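You operate a simulated robot arm through the tools that you are given. There is no shell and no other tool. Be economical: measure what you need, move in short steps, check, and stop when the job is done.

The job below is to be done with a simulated robot arm. You get a single attempt, and the scene is never put back.

Task
Vacuum-test cup No 1: if the 30 kPa falls, it goes to REWORK.
Fine: seat it, bung on, vent shut, three strokes, watch; open the vent before you lift the bung; bung back; a sound cup returns to its spot. Set down upright: what you pick out.

The check looks at the end state, three seconds after you hand in, the way a careful person would. Anything else that was tipped, shoved, dropped, spilled or broken makes it a failure.

Robot
A 6-joint arm with a two-finger parallel gripper on a trunk, on a base that drives. Base frame: it is fixed to the floor where the robot stands at the start and does not move with it; the origin is under the middle of the robot, x ahead of it, y to its left, z up. Lengths are in m, angles in degrees, forces in N, time in s.
With the tool pointing down near the work surface it reaches from about 0.16 to 0.74 m from the robot's upright axis, wherever it stands. Its first joint turns from -166.0 to 166.0 degrees. Places, roughly: orange tray [-1.2, -1.6, 0.8]; pump button [0.3, 0.3, 0.8]; seat of the vacuum tester [0.4, 0.3, 0.8]; vacuum tester [0.4, 0.3, 0.8]; vent knob [0.4, 0.3, 0.8]. Payload 3.91 kg.
The tool frame sits at the grasp point between the pads (the TCP): z along the fingers, y along the line on which they close. The tips reach 0.03 m beyond it. The gripper opens to 0.11 m. The fingers are 0.02 m wide and 0.01 m thick; the gripper's body (0.048 by 0.112 m) begins 0.055 m behind the TCP.
Orientation is that of the tool frame in the base frame, as a unit quaternion [x, y, z, w]. With the fingers straight down and closing along the base's y, the tool's x points along the base's -x, its y along +y and its z along -z.

Tools
- The arm moves only by the tool jog_arm. Its argument "motion" is a list of rows, each an object of numbers (a shift or turn left out is 0, a gripper value left out holds the last): "hand": the closure, from 0 (fully open) to 1 (shut); "tx", "ty", "tz": the shift along the tool's x, y, z in mm; "rx", "ry", "rz": the turn, a rotation vector about the tool's x, y, z in degrees. In form: [{"hand": .., "tx": .., "ty": .., "tz": .., "rx": .., "ry": .., "rz": ..}, ...]. A call has 1 to 10 rows; each row is the pose to reach, as a shift and turn from the pose commanded when the call began, along the tool's axes at that moment. Each row takes 0.2 s and may step no farther than 0.05 m and 8.6 degrees from the row before; otherwise, or with a gripper value out of range, the whole call is refused. A pose out of reach is approached as far as the arm can. The call stops where the force on the tool passes 90 N (or 10 N more than at its start, if that is more) or the arm is blocked; 0.2 s more then pass. Each finger travels about 0.045 m/s and halts on what it meets, pressing with about 43 N; the grip force reading is that of the motor and also rises with nothing between the fingers. The clock runs only during rows and for 0.2 s after the last one: add rows that repeat a pose to give the fingers time. The reply holds the time, the measured pose of the TCP, the force on the tool along the base axes, the opening and the grip force, in the units named above and with some noise, with the torque about the TCP (base axes, N m) and any sound that the robot's microphone picked up.
- Cameras (640 x 400 px; columns grow to the right, rows downward): "scene" is now at [0.0106, 0.126, 1.4908]; the picture's right is [-0.29, -0.96, 0.00], its down [-0.78, 0.24, -0.58] and it looks along [0.55, -0.17, -0.82] (base axes); focal length 284 px, centre (320, 200). "wrist" rides on the gripper at [0.071, 0.022, -0.107] in the tool frame; the picture's right is [-0.29, 0.96, 0.00], its down [-0.76, -0.23, -0.61] and it looks along [-0.58, -0.18, 0.79] (tool axes); focal length 243 px, centre (320, 200). There is no depth. A picture from a camera that has moved, and an enlarged one, comes with that camera's place and axes in the base frame and with its lens. The place of the scene camera against the robot may be out by one fixed shift of up to 0.025 m in any direction.
- get_image(camera): a new picture of that camera. The clock stands still meanwhile.
- lift_body(by): slides the trunk up (or, below 0, down) by that many m; the arm and the scene camera ride with it, the base frame stays. It gives what a move gives, with no picture.
- steer(legs): drives the robot by 1 to 6 legs, each [ahead, left, turn to the left] in m, m and degrees, along the robot's own axes; the way and the turn of a leg run together, so that a leg with both is an arc; at most 1.5 m and 180 degrees a leg. The arm and the cameras ride along, it lands a little off, and it stops where it bumps. It gives what a move gives.
- turn_head(pan, tilt): turns the head with the scene camera to pan (to the left, within 86 degrees either way) and tilt (down, from -29 to 69), counted from straight ahead of the robot. It gives what a move gives.
- enlarge(camera, box): a new picture of the part [left, top, right, bottom] of that camera's present view, enlarged. The clock stands still meanwhile.
- finish_job(): hands the job in; it is judged then, once.

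Go step by step. Nothing tells you exact positions but the pictures and the camera data: compare them with the known pose of the tool, close in by small moves and look again before you grip or let go. The budget is 120 turns and 90 pictures, counting those below and the enlarged ones. Unless the task says otherwise, let go and move clear before handing in, and close with one line.

The tools are called after "Emit:" as a command line: name --argument value ..., lists and objects as JSON in quotes. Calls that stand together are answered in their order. jog_arm: Moves the arm, as the interface text tells. Its arguments: {"type":"object","properties":{"motion":{"type":"array","items":{"type":"object","properties":{"hand":{"type":"number"},"tx":{"type":"number"},"ty":{"type":"number"},"tz":{"type":"number"},"rx":{"type":"number"},"ry":{"type":"number"},"rz":{"type":"number"}}}}},"required":["motion"]} The other tools are called the same way: lift_body (by) slides the trunk up or down; steer (legs) drives the base; turn_head (pan, tilt) turns the head that bears the scene camera; get_image (camera) takes a picture; enlarge (camera, box) takes an enlarged picture of a part of a camera's view; finish_job () hands the job in.

At the start:

```text
t: 0.0
ee_pos: [0.3044, 0.2566, 1.1998]
orientation: [0.0, 1.0, 0.0, 0.0]
wrist_force: [0.2, -0.9, -0.2]
ft_torque: [0.02, 0.02, 0.0]
width: 0.1102
grasp_force: 0.1
trunk travel left (down, up): [-0.45, 0.14]
robot x, y, heading: [0.0009, -0.0003, -0.1]
head pan, tilt: [-17.0, 54.9]
```

scene: 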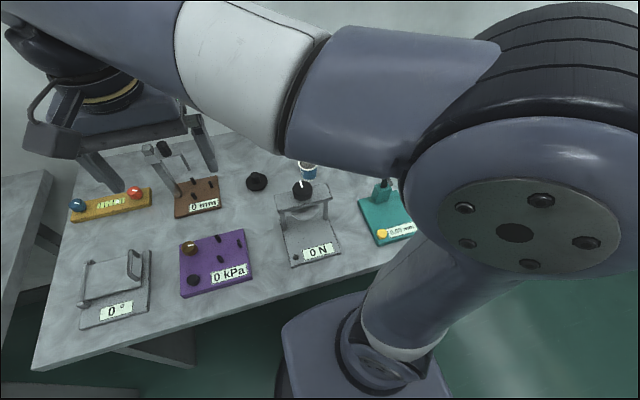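
wrist: 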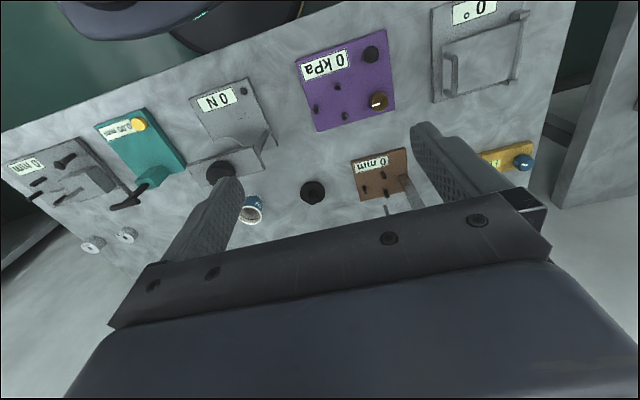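

The purple plate with "0 kPa" looks like the vacuum tester. I look closer at it and at the cups.

Emit:
enlarge --camera "wrist" --box '[270, 20, 430, 140]'

Emit:
enlarge --camera "wrist" --box '[70, 140, 350, 270]'

Emit:
enlarge --camera "scene" --box '[160, 140, 340, 300]'

```text
3.33 times, centred on (350, 80) of wrist
camera zoom: at [0.2321, 0.2779, 1.3064], right [0.29, 0.96, 0.0], down [0.76, -0.23, 0.61], along [0.58, -0.18, -0.79], focal length 809 px, centre (220, 600)
```

zoom: 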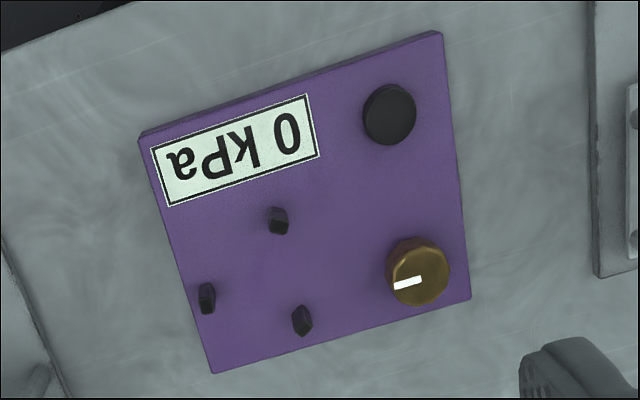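

```text
2.29 times, centred on (210, 205) of wrist
camera zoom: at [0.2321, 0.2779, 1.3064], right [0.29, 0.96, 0.0], down [0.76, -0.23, 0.61], along [0.58, -0.18, -0.79], focal length 555 px, centre (571, 189)
```

zoom: 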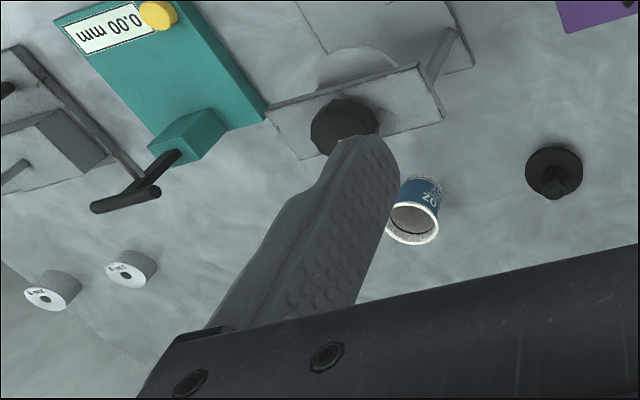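

```text
2.50 times, centred on (250, 220) of scene
camera zoom: at [0.0106, 0.126, 1.4908], right [-0.29, -0.96, 0.0], down [-0.78, 0.24, -0.58], along [0.55, -0.17, -0.82], focal length 711 px, centre (495, 150)
```

zoom: 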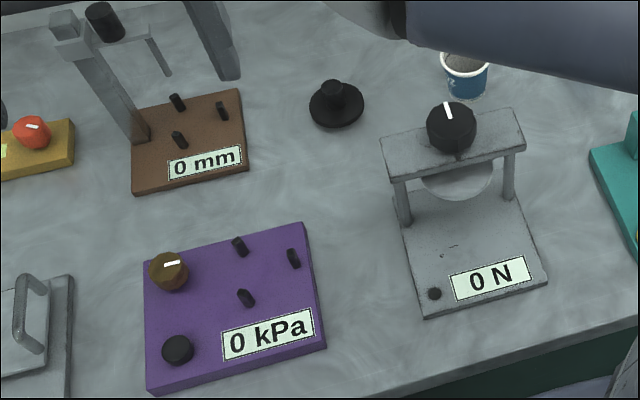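

I place the seat at about (0.37, 0.26), the knob at (0.39, 0.34), the button at (0.31, 0.34), the bung at (0.56, 0.155) and one cup at (0.55, 0.0). I turn the head to find any other cups and the trays.

Emit:
turn_head --pan -60 --tilt 40

Emit:
get_image --camera "scene"

Emit:
turn_head --pan 60 --tilt 40

Emit:
get_image --camera "scene"

Emit:
enlarge --camera "wrist" --box '[220, 180, 280, 230]'

Emit:
enlarge --camera "wrist" --box '[70, 220, 150, 270]'

```text
t: 1.1
ee_pos: [0.304, 0.256, 1.2008]
orientation: [0.0, 1.0, -0.001, 0.0]
wrist_force: [0.6, -0.3, 0.0]
ft_torque: [0.0, 0.0, 0.01]
width: 0.11
grasp_force: 0.0
trunk travel left (down, up): [-0.45, 0.14]
robot x, y, heading: [0.0009, -0.0028, -0.1]
head pan, tilt: [-60.0, 40.0]
```

```text
84 pictures are left
camera scene: at [-0.0159, 0.0736, 1.5113], right [-0.87, -0.5, 0.0], down [-0.32, 0.56, -0.77], along [0.38, -0.66, -0.64], focal length 284 px, centre (320, 200)
```

scene: 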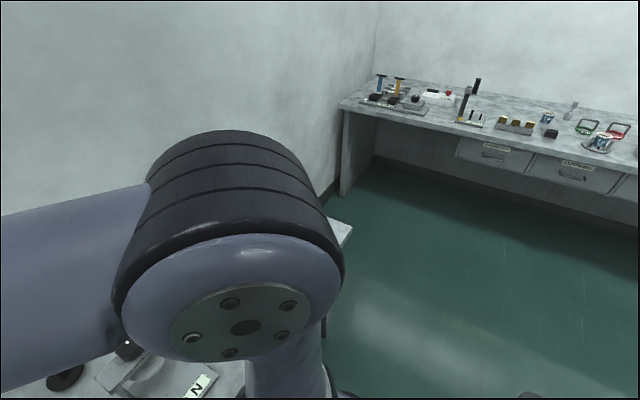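

```text
t: 3.1
ee_pos: [0.3038, 0.2564, 1.2004]
orientation: [0.0, 1.0, 0.0, 0.0]
wrist_force: [0.1, -0.2, 0.2]
ft_torque: [0.0, -0.01, 0.03]
width: 0.1103
grasp_force: 0.0
trunk travel left (down, up): [-0.45, 0.14]
robot x, y, heading: [-0.0049, 0.003, -0.1]
head pan, tilt: [60.0, 40.0]
```

```text
83 pictures are left
camera scene: at [-0.0159, 0.2208, 1.5113], right [0.87, -0.5, 0.0], down [-0.32, -0.56, -0.77], along [0.38, 0.66, -0.64], focal length 284 px, centre (320, 200)
```

scene: 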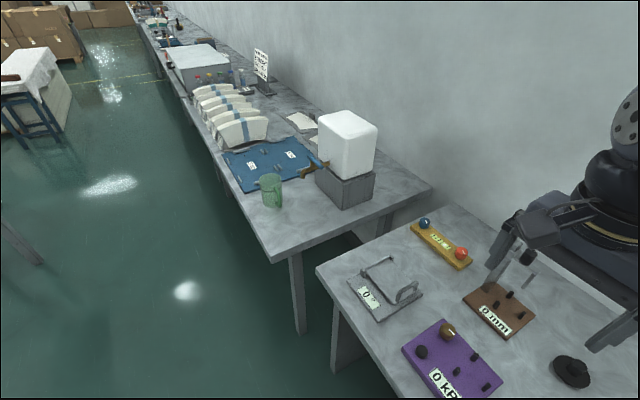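

```text
8.00 times, centred on (250, 205) of wrist
camera zoom: at [0.2321, 0.2779, 1.3064], right [0.29, 0.96, 0.0], down [0.76, -0.23, 0.61], along [0.58, -0.18, -0.79], focal length 1941 px, centre (880, 160)
```

zoom: 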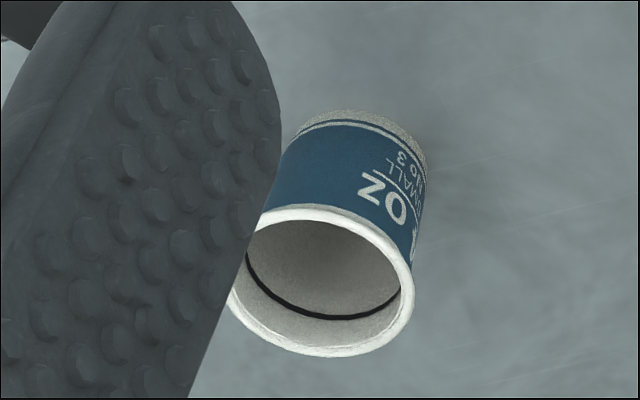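

```text
8.00 times, centred on (110, 245) of wrist
camera zoom: at [0.2321, 0.2779, 1.3064], right [0.29, 0.96, 0.0], down [0.76, -0.23, 0.61], along [0.58, -0.18, -0.79], focal length 1941 px, centre (2000, -160)
```

zoom: 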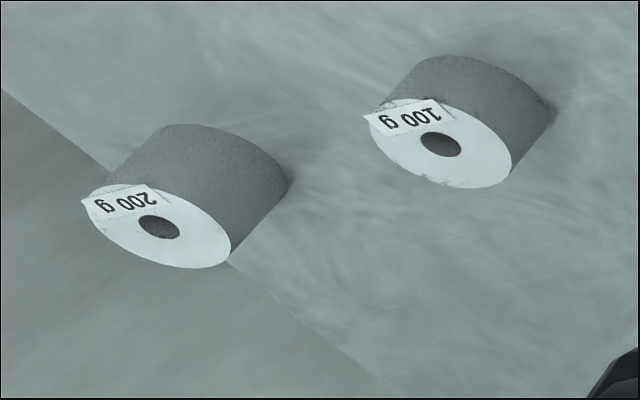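

The cup here is No 3, so No 1 is elsewhere. The bench to the right carries blue-banded cups, so I look there.

Emit:
turn_head --pan -86 --tilt 25

Emit:
get_image --camera "scene"

Emit:
enlarge --camera "scene" --box '[260, 120, 420, 220]'

Emit:
enlarge --camera "scene" --box '[400, 120, 560, 220]'

```text
t: 5.4
ee_pos: [0.3041, 0.2547, 1.2001]
orientation: [0.0, 1.0, 0.0, 0.0]
wrist_force: [0.3, -0.5, 0.2]
ft_torque: [-0.01, 0.04, -0.02]
width: 0.1101
grasp_force: 0.1
trunk travel left (down, up): [-0.45, 0.14]
robot x, y, heading: [-0.002, 0.004, 0.3]
head pan, tilt: [-85.9, 25.0]
```

```text
80 pictures are left
camera scene: at [-0.0519, 0.0553, 1.5346], right [-1.0, -0.07, 0.0], down [-0.03, 0.42, -0.91], along [0.06, -0.9, -0.42], focal length 284 px, centre (320, 200)
```

scene: 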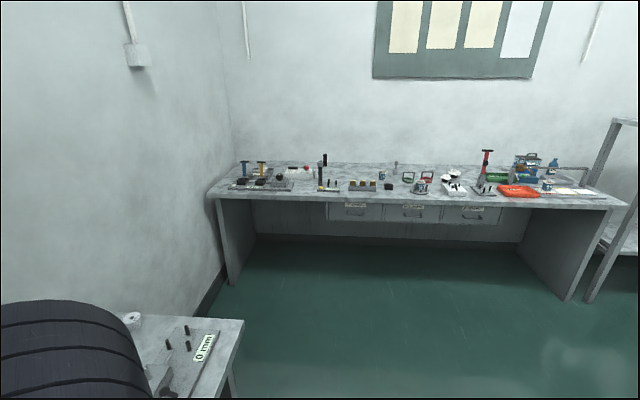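

```text
4.00 times, centred on (340, 170) of scene
camera zoom: at [-0.0519, 0.0553, 1.5346], right [-1.0, -0.07, 0.0], down [-0.03, 0.42, -0.91], along [0.06, -0.9, -0.42], focal length 1137 px, centre (240, 320)
```

zoom: 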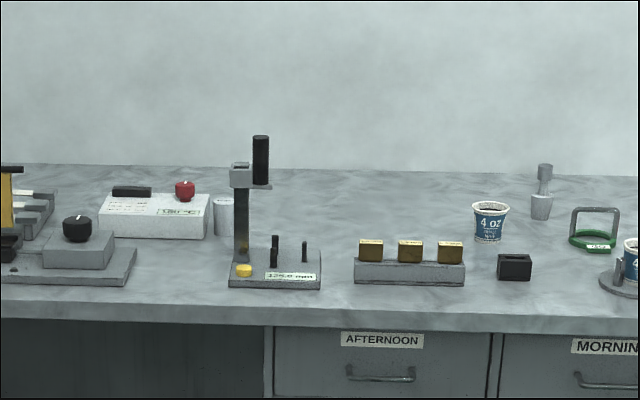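

```text
4.00 times, centred on (480, 170) of scene
camera zoom: at [-0.0519, 0.0553, 1.5346], right [-1.0, -0.07, 0.0], down [-0.03, 0.42, -0.91], along [0.06, -0.9, -0.42], focal length 1137 px, centre (-320, 320)
```

zoom: 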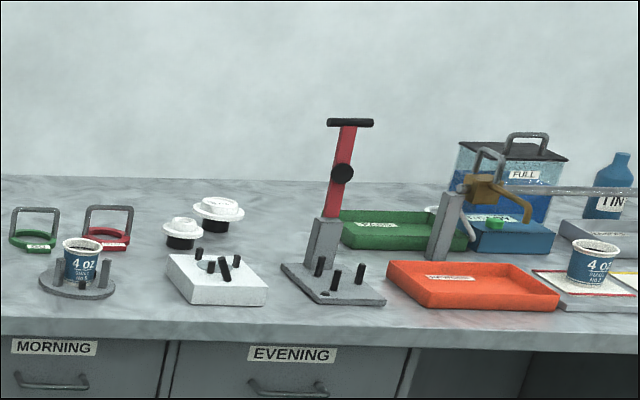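

Three more cups stand on that bench, and the orange tray is there too. I back off, turn and drive closer to read them.

Emit:
steer --legs '[[-0.55, 0, 0], [0, 0, -90], [0.95, 0, 0]]'

Emit:
turn_head --pan 0 --tilt 40

Emit:
get_image --camera "scene"

Emit:
get_image --camera "wrist"

```text
t: 16.9
ee_pos: [-0.2699, -1.2493, 1.2001]
orientation: [0.701, 0.713, 0.0, 0.0]
wrist_force: [1.0, -0.1, 0.4]
ft_torque: [0.0, 0.0, 0.03]
width: 0.1101
grasp_force: 0.2
trunk travel left (down, up): [-0.45, 0.14]
robot x, y, heading: [-0.5285, -0.9514, -89.4]
head pan, tilt: [-85.9, 25.0]
```

```text
t: 18.5
ee_pos: [-0.2702, -1.2519, 1.2]
orientation: [0.701, 0.713, 0.0, 0.001]
wrist_force: [-0.1, -0.2, -0.5]
ft_torque: [0.0, 0.02, -0.03]
width: 0.1098
grasp_force: 0.0
trunk travel left (down, up): [-0.45, 0.14]
robot x, y, heading: [-0.5292, -0.9499, -88.7]
head pan, tilt: [0.0, 40.0]
```

```text
77 pictures are left
camera scene: at [-0.3764, -0.9786, 1.5113], right [-1.0, -0.02, 0.0], down [-0.01, 0.64, -0.77], along [0.01, -0.77, -0.64], focal length 284 px, centre (320, 200)
```

scene: 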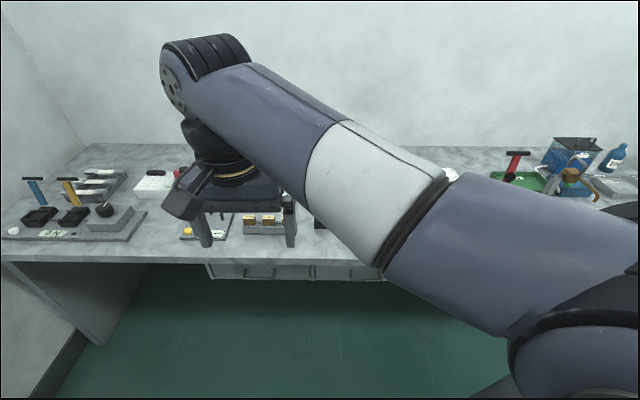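

```text
76 pictures are left
camera wrist: at [-0.2503, -1.1782, 1.3064], right [0.96, -0.27, 0.0], down [-0.22, -0.76, 0.61], along [-0.17, -0.58, -0.79], focal length 243 px, centre (320, 200)
```

wrist: 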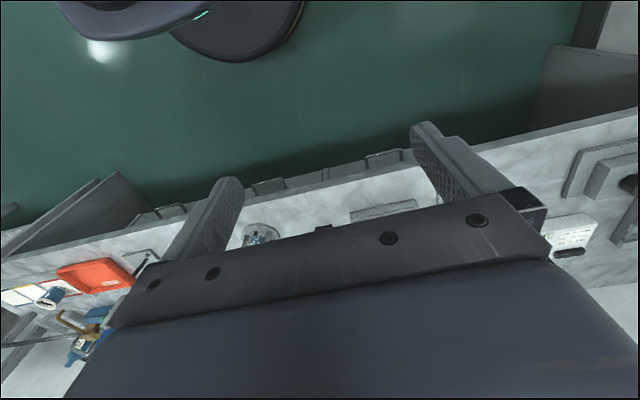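

The arm hides the middle of the bench from the head camera. I drive ahead and to the right so the wrist camera sees the cups.

Emit:
steer --legs '[[0.2, -0.35, 0]]'

Emit:
get_image --camera "wrist"

Emit:
get_image --camera "scene"

```text
t: 21.0
ee_pos: [-0.6169, -1.4565, 1.2006]
orientation: [0.701, 0.713, -0.001, 0.0]
wrist_force: [0.0, -0.6, 0.4]
ft_torque: [0.01, 0.0, 0.01]
width: 0.11
grasp_force: 0.1
trunk travel left (down, up): [-0.45, 0.14]
robot x, y, heading: [-0.8759, -1.1557, -89.2]
head pan, tilt: [0.0, 40.0]
```

```text
75 pictures are left
camera wrist: at [-0.5966, -1.3843, 1.3064], right [0.96, -0.27, 0.0], down [-0.22, -0.76, 0.61], along [-0.17, -0.58, -0.79], focal length 243 px, centre (320, 200)
```

wrist: 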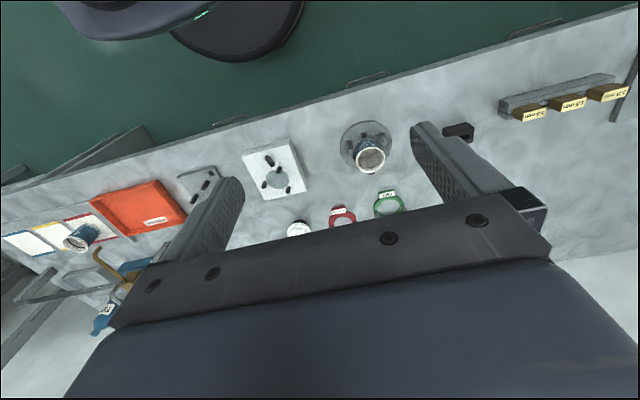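

```text
74 pictures are left
camera scene: at [-0.7224, -1.1846, 1.5113], right [-1.0, -0.02, 0.0], down [-0.01, 0.64, -0.77], along [0.01, -0.77, -0.64], focal length 284 px, centre (320, 200)
```

scene: 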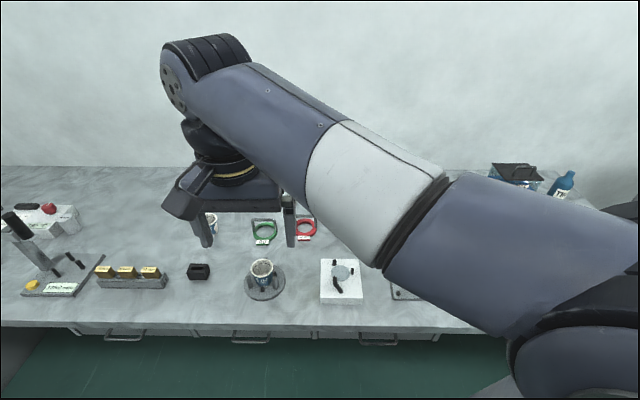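

Emit:
enlarge --camera "scene" --box '[235, 250, 295, 310]'

Emit:
enlarge --camera "wrist" --box '[40, 180, 200, 280]'

Emit:
enlarge --camera "scene" --box '[190, 200, 250, 250]'

Emit:
enlarge --camera "wrist" --box '[330, 110, 410, 190]'

```text
6.67 times, centred on (265, 280) of scene
camera zoom: at [-0.7224, -1.1846, 1.5113], right [-1.0, -0.02, 0.0], down [-0.01, 0.64, -0.77], along [0.01, -0.77, -0.64], focal length 1896 px, centre (687, -333)
```

zoom: 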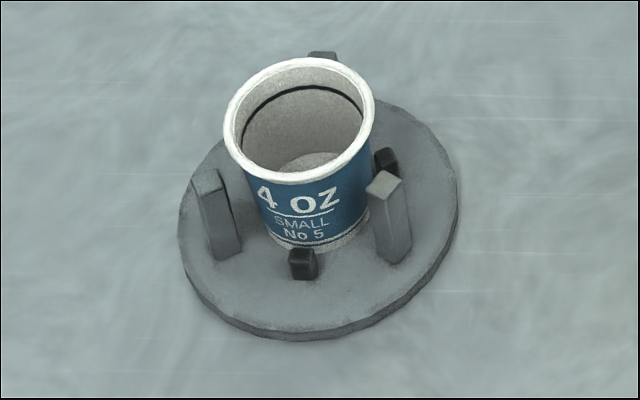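

```text
4.00 times, centred on (120, 230) of wrist
camera zoom: at [-0.5966, -1.3843, 1.3064], right [0.96, -0.27, 0.0], down [-0.22, -0.76, 0.61], along [-0.17, -0.58, -0.79], focal length 970 px, centre (1120, 80)
```

zoom: 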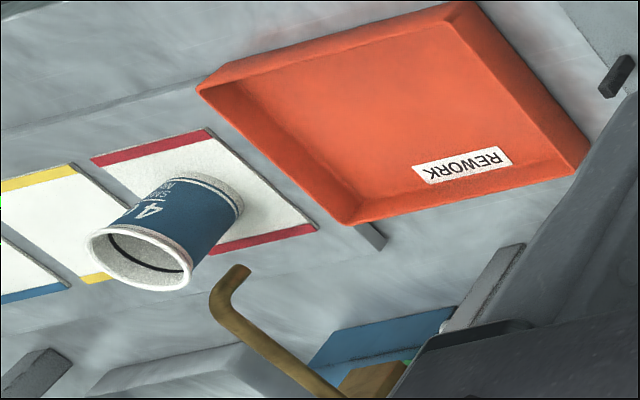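

```text
8.00 times, centred on (220, 225) of scene
camera zoom: at [-0.7224, -1.1846, 1.5113], right [-1.0, -0.02, 0.0], down [-0.01, 0.64, -0.77], along [0.01, -0.77, -0.64], focal length 2275 px, centre (1120, 0)
```

zoom: 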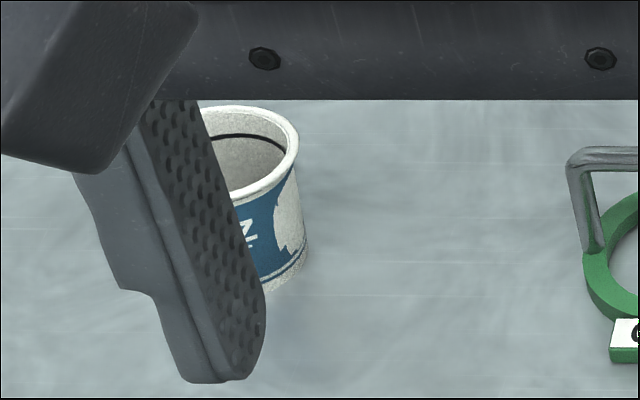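

```text
5.00 times, centred on (370, 150) of wrist
camera zoom: at [-0.5966, -1.3843, 1.3064], right [0.96, -0.27, 0.0], down [-0.22, -0.76, 0.61], along [-0.17, -0.58, -0.79], focal length 1213 px, centre (70, 450)
```

zoom: 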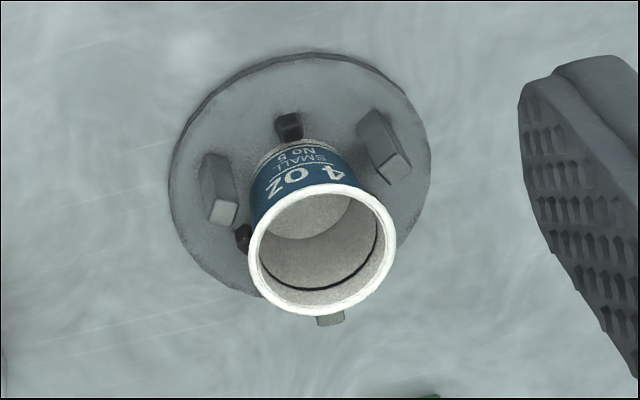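

That one is No 5. Two cups are still unread, so I drive right to see both.

Emit:
steer --legs '[[0, -0.35, 0]]'

Emit:
get_image --camera "scene"

Emit:
get_image --camera "wrist"

```text
t: 23.3
ee_pos: [-0.9706, -1.4625, 1.2006]
orientation: [0.702, 0.712, 0.0, 0.0]
wrist_force: [-0.9, 0.9, -0.3]
ft_torque: [0.01, 0.0, 0.04]
width: 0.1102
grasp_force: 0.0
trunk travel left (down, up): [-0.45, 0.14]
robot x, y, heading: [-1.2309, -1.164, -89.0]
head pan, tilt: [0.0, 40.0]
```

```text
69 pictures are left
camera scene: at [-1.0771, -1.1902, 1.5113], right [-1.0, -0.02, 0.0], down [-0.01, 0.64, -0.77], along [0.01, -0.77, -0.64], focal length 284 px, centre (320, 200)
```

scene: 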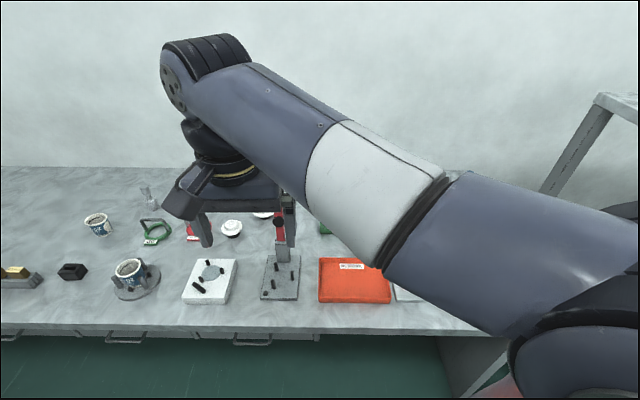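

```text
68 pictures are left
camera wrist: at [-0.9512, -1.3899, 1.3064], right [0.96, -0.27, 0.0], down [-0.22, -0.76, 0.61], along [-0.17, -0.58, -0.79], focal length 243 px, centre (320, 200)
```

wrist: 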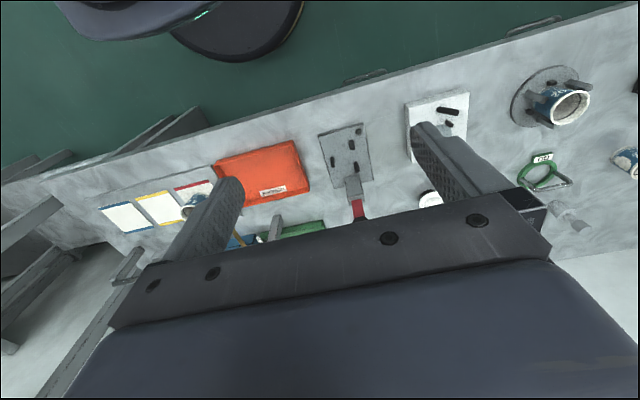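

Emit:
enlarge --camera "scene" --box '[80, 205, 120, 240]'

Emit:
steer --legs '[[0, -0.25, 0]]'

Emit:
get_image --camera "wrist"

```text
11.43 times, centred on (100, 222) of scene
camera zoom: at [-1.0771, -1.1902, 1.5113], right [-1.0, -0.02, 0.0], down [-0.01, 0.64, -0.77], along [0.01, -0.77, -0.64], focal length 3250 px, centre (2834, -57)
```

zoom: 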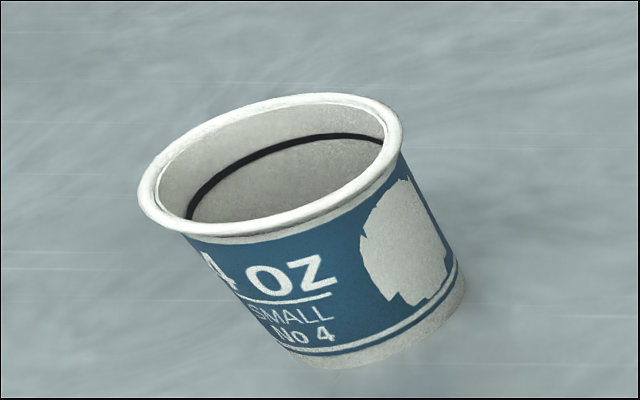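

```text
t: 25.1
ee_pos: [-1.2198, -1.466, 1.2004]
orientation: [0.701, 0.713, 0.0, 0.0]
wrist_force: [0.5, 0.0, 0.2]
ft_torque: [-0.03, 0.02, 0.02]
width: 0.1098
grasp_force: 0.1
trunk travel left (down, up): [-0.45, 0.14]
robot x, y, heading: [-1.4817, -1.1644, -88.9]
head pan, tilt: [0.0, 40.0]
```

```text
66 pictures are left
camera wrist: at [-1.2, -1.3937, 1.3064], right [0.96, -0.27, 0.0], down [-0.22, -0.76, 0.61], along [-0.17, -0.58, -0.79], focal length 243 px, centre (320, 200)
```

wrist: 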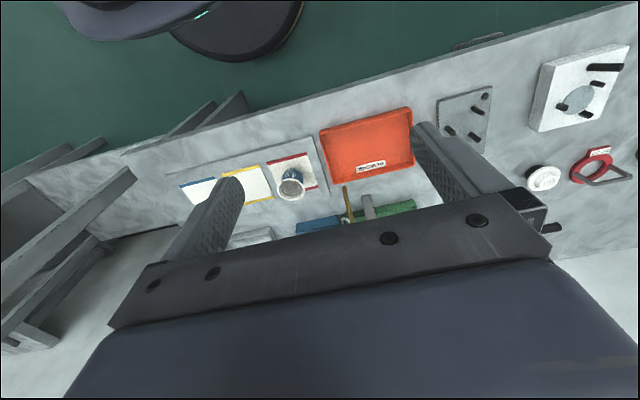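

Emit:
enlarge --camera "wrist" --box '[230, 140, 350, 215]'

```text
5.33 times, centred on (290, 178) of wrist
camera zoom: at [-1.2, -1.3937, 1.3064], right [0.96, -0.27, 0.0], down [-0.22, -0.76, 0.61], along [-0.17, -0.58, -0.79], focal length 1294 px, centre (480, 320)
```

zoom: 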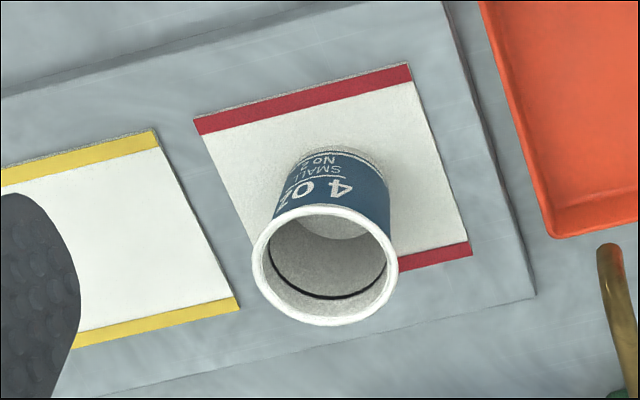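

That is No 2, so No 1 is still missing. I look around at the shelf and the other benches.

Emit:
turn_head --pan -80 --tilt 30

Emit:
get_image --camera "scene"

Emit:
turn_head --pan 80 --tilt 30

Emit:
get_image --camera "scene"

```text
t: 26.7
ee_pos: [-1.2195, -1.4655, 1.2002]
orientation: [0.7, 0.714, 0.001, 0.0]
wrist_force: [0.3, 0.4, 1.3]
ft_torque: [-0.03, -0.01, -0.01]
width: 0.1099
grasp_force: 0.1
trunk travel left (down, up): [-0.45, 0.14]
robot x, y, heading: [-1.479, -1.1671, -89.0]
head pan, tilt: [-80.0, 30.0]
```

```text
64 pictures are left
camera scene: at [-1.4164, -1.1266, 1.5267], right [-0.19, 0.98, 0.0], down [0.49, 0.1, -0.87], along [-0.85, -0.17, -0.5], focal length 284 px, centre (320, 200)
```

scene: 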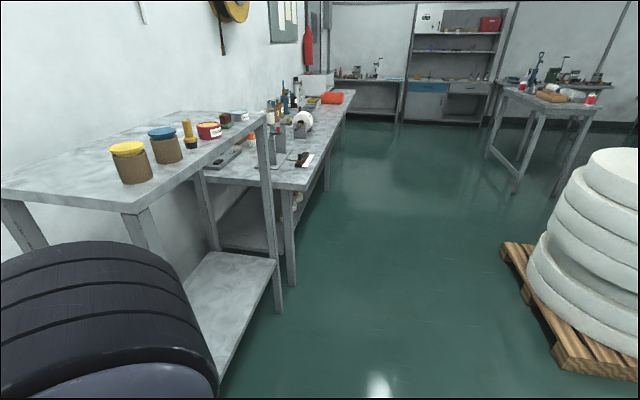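

```text
t: 29.1
ee_pos: [-1.22, -1.4655, 1.2]
orientation: [0.701, 0.713, 0.0, 0.0]
wrist_force: [-0.2, -0.2, 0.5]
ft_torque: [0.03, 0.01, 0.01]
width: 0.1103
grasp_force: 0.1
trunk travel left (down, up): [-0.45, 0.14]
robot x, y, heading: [-1.478, -1.1646, -89.2]
head pan, tilt: [80.0, 30.0]
```

```text
63 pictures are left
camera scene: at [-1.2383, -1.1234, 1.5267], right [-0.16, -0.99, 0.0], down [-0.49, 0.08, -0.87], along [0.86, -0.14, -0.5], focal length 284 px, centre (320, 200)
```

scene: 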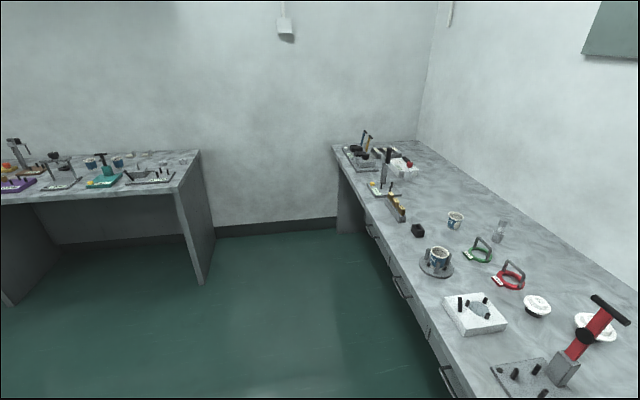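

Emit:
enlarge --camera "scene" --box '[0, 140, 200, 200]'

```text
3.20 times, centred on (100, 170) of scene
camera zoom: at [-1.2383, -1.1234, 1.5267], right [-0.16, -0.99, 0.0], down [-0.49, 0.08, -0.87], along [0.86, -0.14, -0.5], focal length 910 px, centre (1024, 296)
```

zoom: 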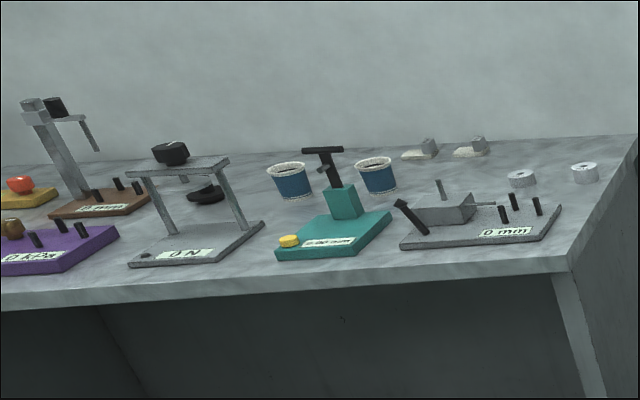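

A second cup stands at about (0.58, -0.15) on the first bench. I drive back there.

Emit:
steer --legs '[[-1.1, 0, 0], [0, 0.9, 0], [0, 0, 89.2], [0.5, 0, 0]]'

Emit:
turn_head --pan -30 --tilt 45

Emit:
get_image --camera "wrist"

```text
t: 45.4
ee_pos: [0.2051, 0.193, 1.1994]
orientation: [0.005, 1.0, 0.0, -0.001]
wrist_force: [0.5, 0.3, 0.5]
ft_torque: [-0.01, 0.02, 0.01]
width: 0.11
grasp_force: 0.1
trunk travel left (down, up): [-0.45, 0.14]
robot x, y, heading: [-0.1038, -0.0598, -0.6]
head pan, tilt: [80.0, 30.0]
```

```text
t: 47.2
ee_pos: [0.2043, 0.1925, 1.1992]
orientation: [0.003, 1.0, 0.0, 0.0]
wrist_force: [-0.6, 0.4, -0.5]
ft_torque: [-0.01, 0.02, 0.0]
width: 0.11
grasp_force: 0.1
trunk travel left (down, up): [-0.45, 0.14]
robot x, y, heading: [-0.1013, -0.0576, -0.4]
head pan, tilt: [-30.0, 45.0]
```

```text
61 pictures are left
camera wrist: at [0.1335, 0.2148, 1.3064], right [0.3, 0.95, 0.0], down [0.76, -0.24, 0.61], along [0.58, -0.18, -0.79], focal length 243 px, centre (320, 200)
```

wrist: 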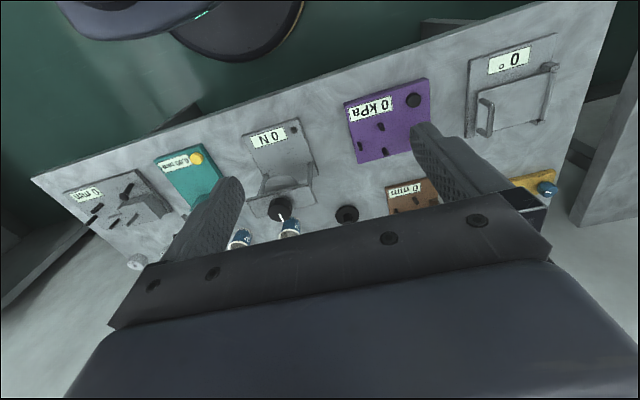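

Emit:
enlarge --camera "wrist" --box '[220, 210, 310, 260]'

Emit:
steer --legs '[[0.1, -0.04, 0.4]]'

Emit:
get_image --camera "scene"

```text
7.11 times, centred on (265, 235) of wrist
camera zoom: at [0.1335, 0.2148, 1.3064], right [0.3, 0.95, 0.0], down [0.76, -0.24, 0.61], along [0.58, -0.18, -0.79], focal length 1725 px, centre (711, -49)
```

zoom: 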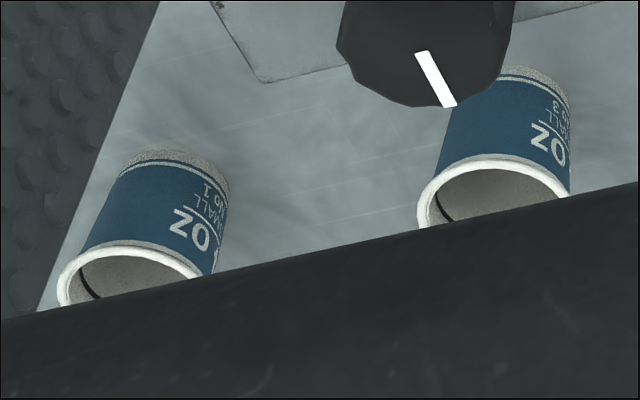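

```text
t: 48.4
ee_pos: [0.3031, 0.1535, 1.1999]
orientation: [0.001, 1.0, 0.0, -0.001]
wrist_force: [0.0, 0.0, 0.5]
ft_torque: [-0.01, 0.0, 0.01]
width: 0.11
grasp_force: 0.0
trunk travel left (down, up): [-0.45, 0.14]
robot x, y, heading: [0.0002, -0.0986, -0.2]
head pan, tilt: [-30.0, 45.0]
```

```text
59 pictures are left
camera scene: at [0.0112, 0.0052, 1.504], right [-0.5, -0.87, 0.0], down [-0.61, 0.35, -0.71], along [0.61, -0.35, -0.71], focal length 284 px, centre (320, 200)
```

scene: 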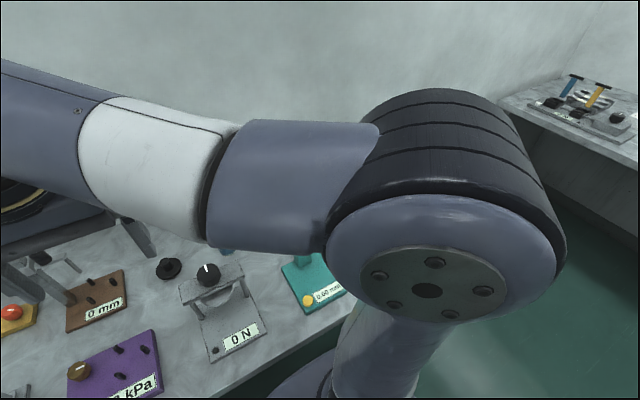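

Cup No 1 is the one at about (0.55, -0.143). I bring the hand over, short of it, for a closer look.

Emit:
jog_arm --motion '[{"hand": 0, "tx": -22, "ty": -37, "tz": 6}, {"tx": -44, "ty": -74, "tz": 12}, {"tx": -66, "ty": -110, "tz": 20}, {"tx": -88, "ty": -147, "tz": 30}, {"tx": -110, "ty": -184, "tz": 40}, {"tx": -132, "ty": -220, "tz": 50}, {"tx": -154, "ty": -257, "tz": 60}, {"tx": -170, "ty": -293, "tz": 80}, {"tx": -170, "ty": -293, "tz": 80}]'

Emit:
get_image --camera "wrist"

```text
t: 50.4
ee_pos: [0.4716, -0.1402, 1.1208]
orientation: [0.001, 1.0, 0.001, 0.001]
wrist_force: [-1.3, 0.0, -0.4]
ft_torque: [0.01, -0.03, 0.01]
width: 0.1102
grasp_force: 0.2
trunk travel left (down, up): [-0.45, 0.14]
robot x, y, heading: [-0.0007, -0.1005, -0.0]
head pan, tilt: [-30.0, 45.0]
```

```text
58 pictures are left
camera wrist: at [0.4004, -0.1182, 1.2269], right [0.29, 0.96, 0.0], down [0.76, -0.23, 0.61], along [0.58, -0.18, -0.79], focal length 243 px, centre (320, 200)
```

wrist: 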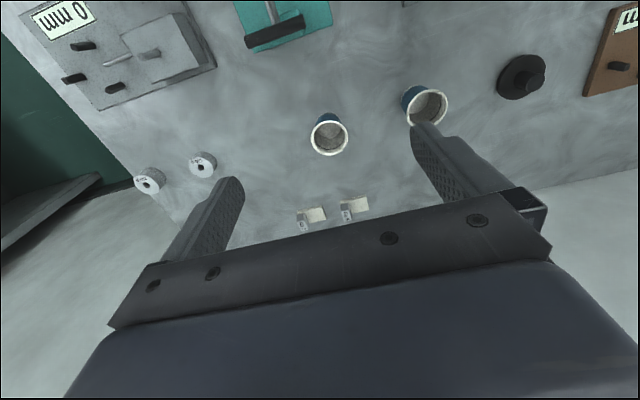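

Emit:
enlarge --camera "wrist" --box '[280, 90, 380, 170]'

```text
5.00 times, centred on (330, 130) of wrist
camera zoom: at [0.4004, -0.1182, 1.2269], right [0.29, 0.96, 0.0], down [0.76, -0.23, 0.61], along [0.58, -0.18, -0.79], focal length 1213 px, centre (270, 550)
```

zoom: 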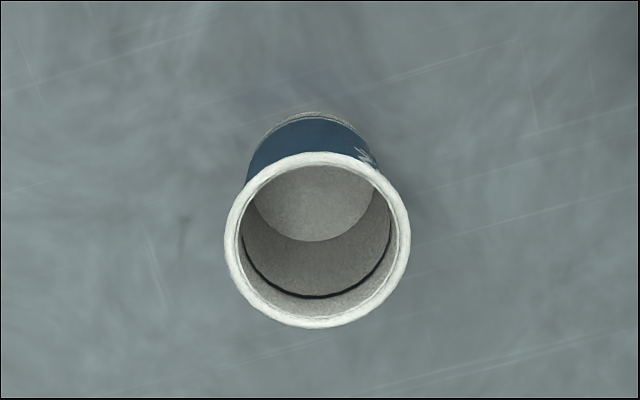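

The cup centre is at (0.556, -0.151), with the rim near z = 0.857 and a rim diameter of about 0.06. I move over it and descend to just above the rim.

Emit:
jog_arm --motion '[{"tx": -42, "ty": -6, "tz": 10}, {"tx": -85, "ty": -11, "tz": 20}, {"tx": -85, "ty": -11, "tz": 60}, {"tx": -85, "ty": -11, "tz": 100}, {"tx": -85, "ty": -11, "tz": 140}, {"tx": -85, "ty": -11, "tz": 180}, {"tx": -85, "ty": -11, "tz": 205}, {"tx": -85, "ty": -11, "tz": 205}]'

Emit:
get_image --camera "wrist"

```text
t: 52.2
ee_pos: [0.5577, -0.1516, 0.9136]
orientation: [0.001, 1.0, 0.001, 0.001]
wrist_force: [0.0, 0.4, 0.2]
ft_torque: [-0.01, 0.04, 0.03]
width: 0.1101
grasp_force: 0.0
trunk travel left (down, up): [-0.45, 0.14]
robot x, y, heading: [0.0001, -0.1013, -0.3]
head pan, tilt: [-30.0, 45.0]
```

```text
56 pictures are left
camera wrist: at [0.4858, -0.1285, 1.0205], right [0.29, 0.96, 0.0], down [0.76, -0.23, 0.61], along [0.58, -0.18, -0.79], focal length 243 px, centre (320, 200)
```

wrist: 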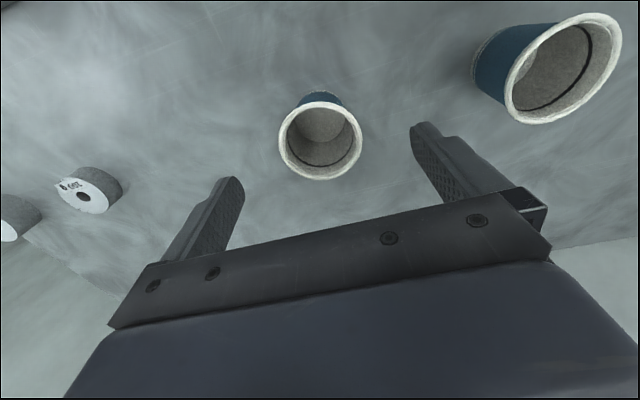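

The hand is centred within a few mm. I descend and grip gently.

Emit:
jog_arm --motion '[{"tx": 4, "ty": 2, "tz": 36}, {"tx": 4, "ty": 2, "tz": 71}, {"tx": 4, "ty": 2, "tz": 71}, {"hand": 0.54, "tx": 4, "ty": 2, "tz": 71}, {"tx": 4, "ty": 2, "tz": 71}, {"tx": 4, "ty": 2, "tz": 71}, {"tx": 4, "ty": 2, "tz": 71}, {"tx": 4, "ty": 2, "tz": 71}]'

Emit:
get_image --camera "wrist"

```text
t: 54.0
ee_pos: [0.5532, -0.1487, 0.8431]
orientation: [0.001, 1.0, -0.001, 0.0]
wrist_force: [0.0, -0.5, 0.4]
ft_torque: [0.03, -0.02, 0.0]
width: 0.055
grasp_force: 43.0
trunk travel left (down, up): [-0.45, 0.14]
robot x, y, heading: [-0.0014, -0.1023, -0.2]
head pan, tilt: [-30.0, 45.0]
```

```text
55 pictures are left
camera wrist: at [0.4824, -0.1267, 0.9508], right [0.29, 0.96, 0.0], down [0.76, -0.23, 0.61], along [0.58, -0.18, -0.79], focal length 243 px, centre (320, 200)
```

wrist: 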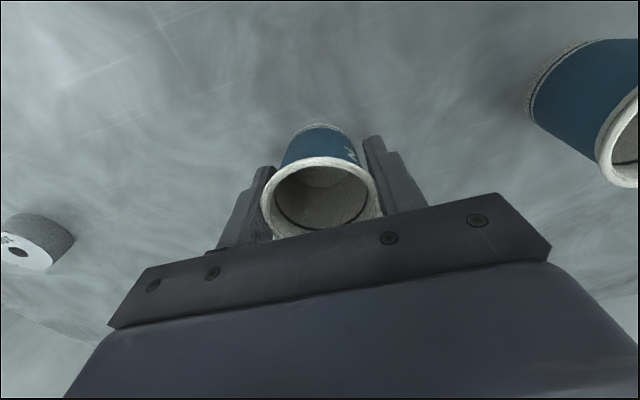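

The cup is held (width 0.055; its spot is TCP (0.553, -0.149)). I lift it and carry it toward the tester.

Emit:
jog_arm --motion '[{"tz": -15}, {"tz": -50}, {"tz": -95}, {"tz": -140}, {"tz": -185}, {"tz": -230}, {"tz": -270}, {"tz": -270}]'

Emit:
jog_arm --motion '[{"tx": 22, "ty": 40}, {"tx": 45, "ty": 81}, {"tx": 67, "ty": 121}, {"tx": 89, "ty": 162}, {"tx": 112, "ty": 202}, {"tx": 134, "ty": 242}, {"tx": 156, "ty": 283}, {"tx": 178, "ty": 323}, {"tx": 201, "ty": 364}, {"tx": 223, "ty": 404}]'

Emit:
get_image --camera "wrist"

```text
t: 55.8
ee_pos: [0.5548, -0.1486, 1.1133]
orientation: [0.0, 1.0, 0.0, 0.0]
wrist_force: [-0.2, -0.8, 0.2]
ft_torque: [0.02, 0.02, 0.03]
width: 0.0549
grasp_force: 43.5
trunk travel left (down, up): [-0.45, 0.14]
robot x, y, heading: [0.0005, -0.1021, -0.0]
head pan, tilt: [-30.0, 45.0]
```

```text
t: 58.0
ee_pos: [0.3325, 0.2551, 1.1142]
orientation: [0.0, 1.0, 0.0, 0.001]
wrist_force: [0.1, -0.1, 0.4]
ft_torque: [0.0, 0.0, 0.0]
width: 0.0547
grasp_force: 42.8
trunk travel left (down, up): [-0.45, 0.14]
robot x, y, heading: [0.001, -0.1002, -0.1]
head pan, tilt: [-30.0, 45.0]
```

```text
54 pictures are left
camera wrist: at [0.2597, 0.2782, 1.2201], right [0.29, 0.96, 0.0], down [0.76, -0.23, 0.61], along [0.58, -0.18, -0.79], focal length 243 px, centre (320, 200)
```

wrist: 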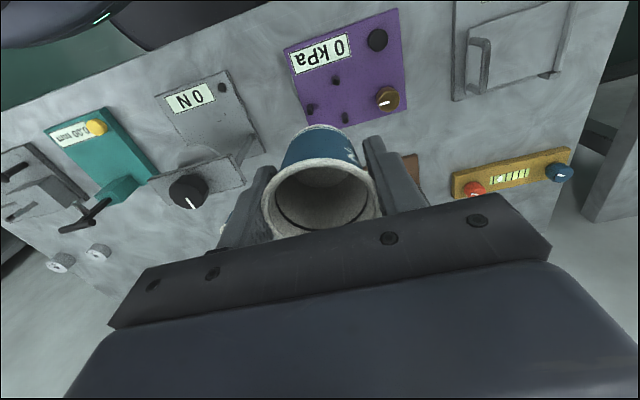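

Emit:
enlarge --camera "wrist" --box '[280, 0, 430, 130]'

Emit:
turn_head --pan 15 --tilt 55

Emit:
get_image --camera "scene"

```text
3.08 times, centred on (355, 65) of wrist
camera zoom: at [0.2597, 0.2782, 1.2201], right [0.29, 0.96, 0.0], down [0.76, -0.23, 0.61], along [0.58, -0.18, -0.79], focal length 746 px, centre (212, 615)
```

zoom: 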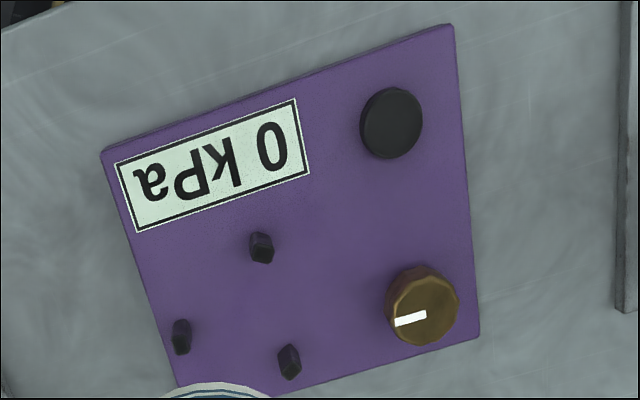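

```text
t: 59.1
ee_pos: [0.3328, 0.2562, 1.112]
orientation: [0.001, 1.0, 0.0, 0.0]
wrist_force: [0.8, 0.3, -0.4]
ft_torque: [0.01, 0.0, -0.03]
width: 0.0549
grasp_force: 42.6
trunk travel left (down, up): [-0.45, 0.14]
robot x, y, heading: [0.0005, -0.1038, -0.0]
head pan, tilt: [15.0, 55.0]
```

```text
52 pictures are left
camera scene: at [0.0105, 0.0645, 1.4906], right [0.26, -0.97, 0.0], down [-0.79, -0.21, -0.57], along [0.55, 0.15, -0.82], focal length 284 px, centre (320, 200)
```

scene: 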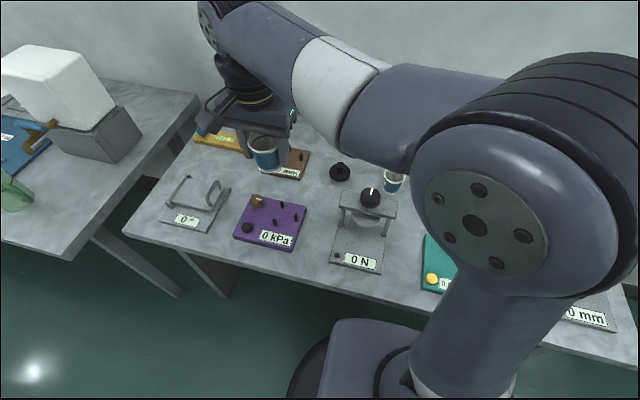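

Emit:
enlarge --camera "scene" --box '[230, 185, 310, 255]'

```text
5.71 times, centred on (270, 220) of scene
camera zoom: at [0.0105, 0.0645, 1.4906], right [0.26, -0.97, 0.0], down [-0.79, -0.21, -0.57], along [0.55, 0.15, -0.82], focal length 1625 px, centre (606, 86)
```

zoom: 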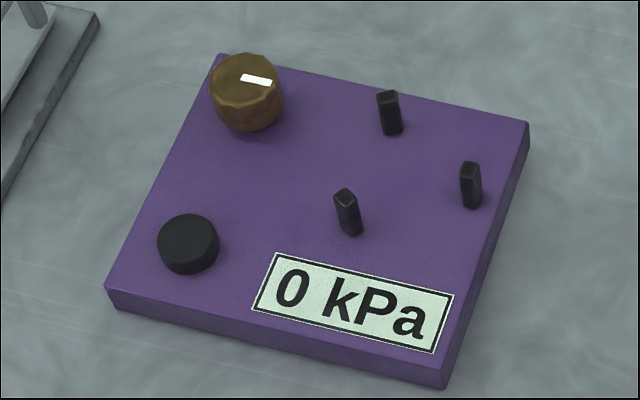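

The tester's three posts are about 28 mm tall, so the fingers must hold the cup higher up and between the posts. I set the cup on the open bench at about (0.50, 0.20) to regrip it near the rim.

Emit:
jog_arm --motion '[{"tx": -42, "ty": -14, "tz": 10}, {"tx": -84, "ty": -28, "tz": 20}, {"tx": -126, "ty": -42, "tz": 30}, {"tx": -167, "ty": -56, "tz": 50}, {"tx": -167, "ty": -56, "tz": 95}, {"tx": -167, "ty": -56, "tz": 140}, {"tx": -167, "ty": -56, "tz": 185}, {"tx": -167, "ty": -56, "tz": 215}, {"tx": -167, "ty": -56, "tz": 215}]'

Emit:
get_image --camera "wrist"

Emit:
get_image --camera "scene"

```text
t: 61.1
ee_pos: [0.4995, 0.2, 0.8986]
orientation: [0.001, 1.0, 0.0, -0.001]
wrist_force: [-0.6, -0.7, 0.1]
ft_torque: [-0.03, -0.01, -0.01]
width: 0.0548
grasp_force: 42.7
trunk travel left (down, up): [-0.45, 0.14]
robot x, y, heading: [0.0006, -0.0992, -0.1]
head pan, tilt: [15.0, 55.0]
```

```text
50 pictures are left
camera wrist: at [0.4282, 0.2213, 1.0052], right [0.29, 0.96, 0.0], down [0.76, -0.23, 0.61], along [0.58, -0.18, -0.79], focal length 243 px, centre (320, 200)
```

wrist: 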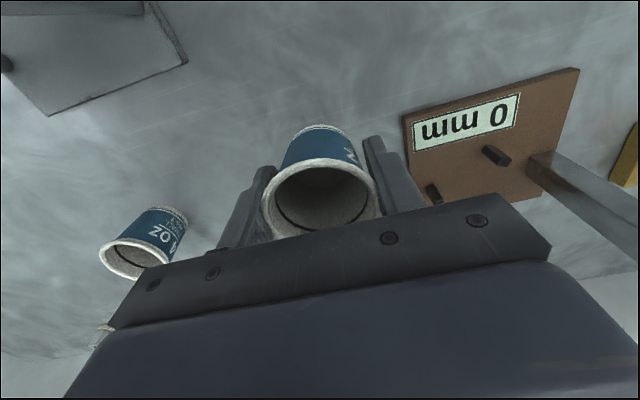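

```text
49 pictures are left
camera scene: at [0.0107, 0.0646, 1.4906], right [0.26, -0.97, 0.0], down [-0.79, -0.21, -0.57], along [0.55, 0.15, -0.82], focal length 284 px, centre (320, 200)
```

scene: 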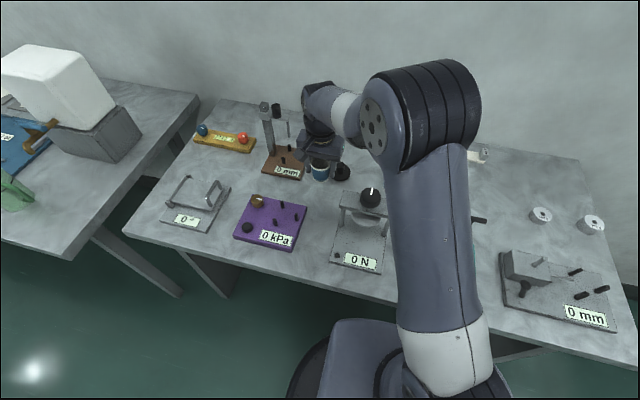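

There is room around the cup. I lower it to the bench at about (0.488, 0.20), release partially, rise 15 mm and regrip.

Emit:
jog_arm --motion '[{"tx": 12, "tz": 30}, {"tx": 12, "tz": 48}, {"tx": 12, "tz": 55}, {"tx": 12, "tz": 55}, {"tx": 12, "tz": 55}]'

Emit:
jog_arm --motion '[{"hand": 0.3}, {"hand": 0.3}, {"hand": 0.3}, {"tz": -7}, {"tz": -14}, {"tz": -14}]'

Emit:
get_image --camera "wrist"

```text
t: 62.3
ee_pos: [0.4868, 0.1989, 0.8439]
orientation: [0.001, 1.0, 0.0, 0.0]
wrist_force: [0.3, 0.3, 2.5]
ft_torque: [0.07, -0.03, 0.03]
width: 0.0547
grasp_force: 43.5
trunk travel left (down, up): [-0.45, 0.14]
robot x, y, heading: [-0.0038, -0.0965, -0.1]
head pan, tilt: [15.0, 55.0]
```

```text
t: 63.7
ee_pos: [0.4862, 0.1988, 0.8578]
orientation: [0.0, 1.0, 0.001, 0.001]
wrist_force: [0.0, 0.8, 0.6]
ft_torque: [0.0, -0.02, 0.01]
width: 0.077
grasp_force: 0.1
trunk travel left (down, up): [-0.45, 0.14]
robot x, y, heading: [0.0016, -0.1045, -0.3]
head pan, tilt: [15.0, 55.0]
```

```text
48 pictures are left
camera wrist: at [0.4152, 0.2215, 0.9645], right [0.29, 0.96, 0.0], down [0.76, -0.23, 0.61], along [0.58, -0.18, -0.79], focal length 243 px, centre (320, 200)
```

wrist: 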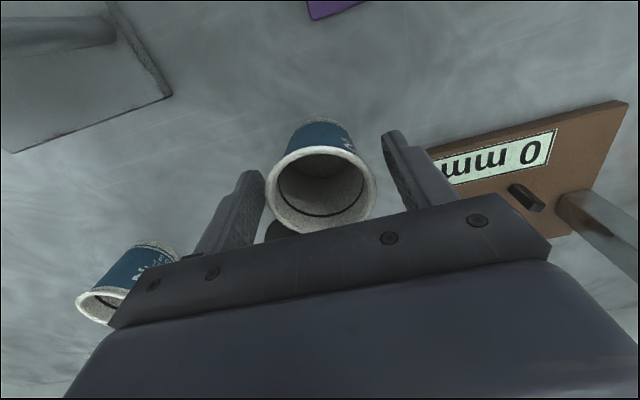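

The cup stands upright. I regrip at TCP z = 0.858 and lift.

Emit:
jog_arm --motion '[{"hand": 0.5}, {"hand": 0.5}, {"hand": 0.5}, {"hand": 0.5}]'

Emit:
jog_arm --motion '[{"tz": -10}, {"tz": -30}, {"tz": -60}, {"tz": -100}, {"tz": -140}, {"tz": -140}]'

Emit:
get_image --camera "wrist"

```text
t: 64.7
ee_pos: [0.4859, 0.1997, 0.8578]
orientation: [0.002, 1.0, 0.0, 0.0]
wrist_force: [-0.3, 0.2, 0.6]
ft_torque: [0.01, 0.04, 0.02]
width: 0.0567
grasp_force: 5.3
trunk travel left (down, up): [-0.45, 0.14]
robot x, y, heading: [0.0015, -0.1039, -0.1]
head pan, tilt: [15.0, 55.0]
```

```text
t: 66.1
ee_pos: [0.4875, 0.1986, 0.999]
orientation: [0.001, 1.0, 0.0, 0.0]
wrist_force: [0.7, 0.5, -0.3]
ft_torque: [0.01, 0.02, 0.03]
width: 0.0565
grasp_force: 5.0
trunk travel left (down, up): [-0.45, 0.14]
robot x, y, heading: [-0.001, -0.1012, 0.2]
head pan, tilt: [15.0, 55.0]
```

```text
47 pictures are left
camera wrist: at [0.4155, 0.2211, 1.105], right [0.29, 0.96, 0.0], down [0.76, -0.23, 0.61], along [0.58, -0.18, -0.79], focal length 243 px, centre (320, 200)
```

wrist: 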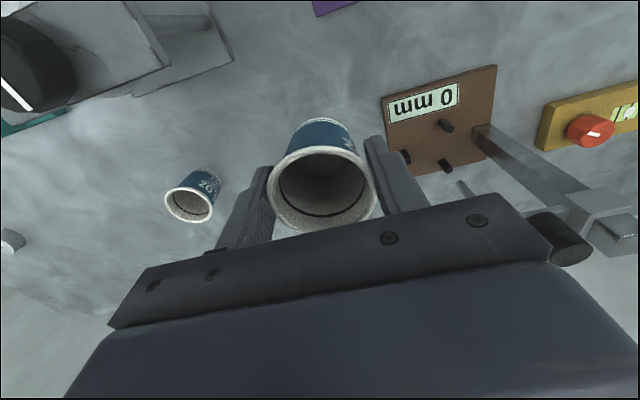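

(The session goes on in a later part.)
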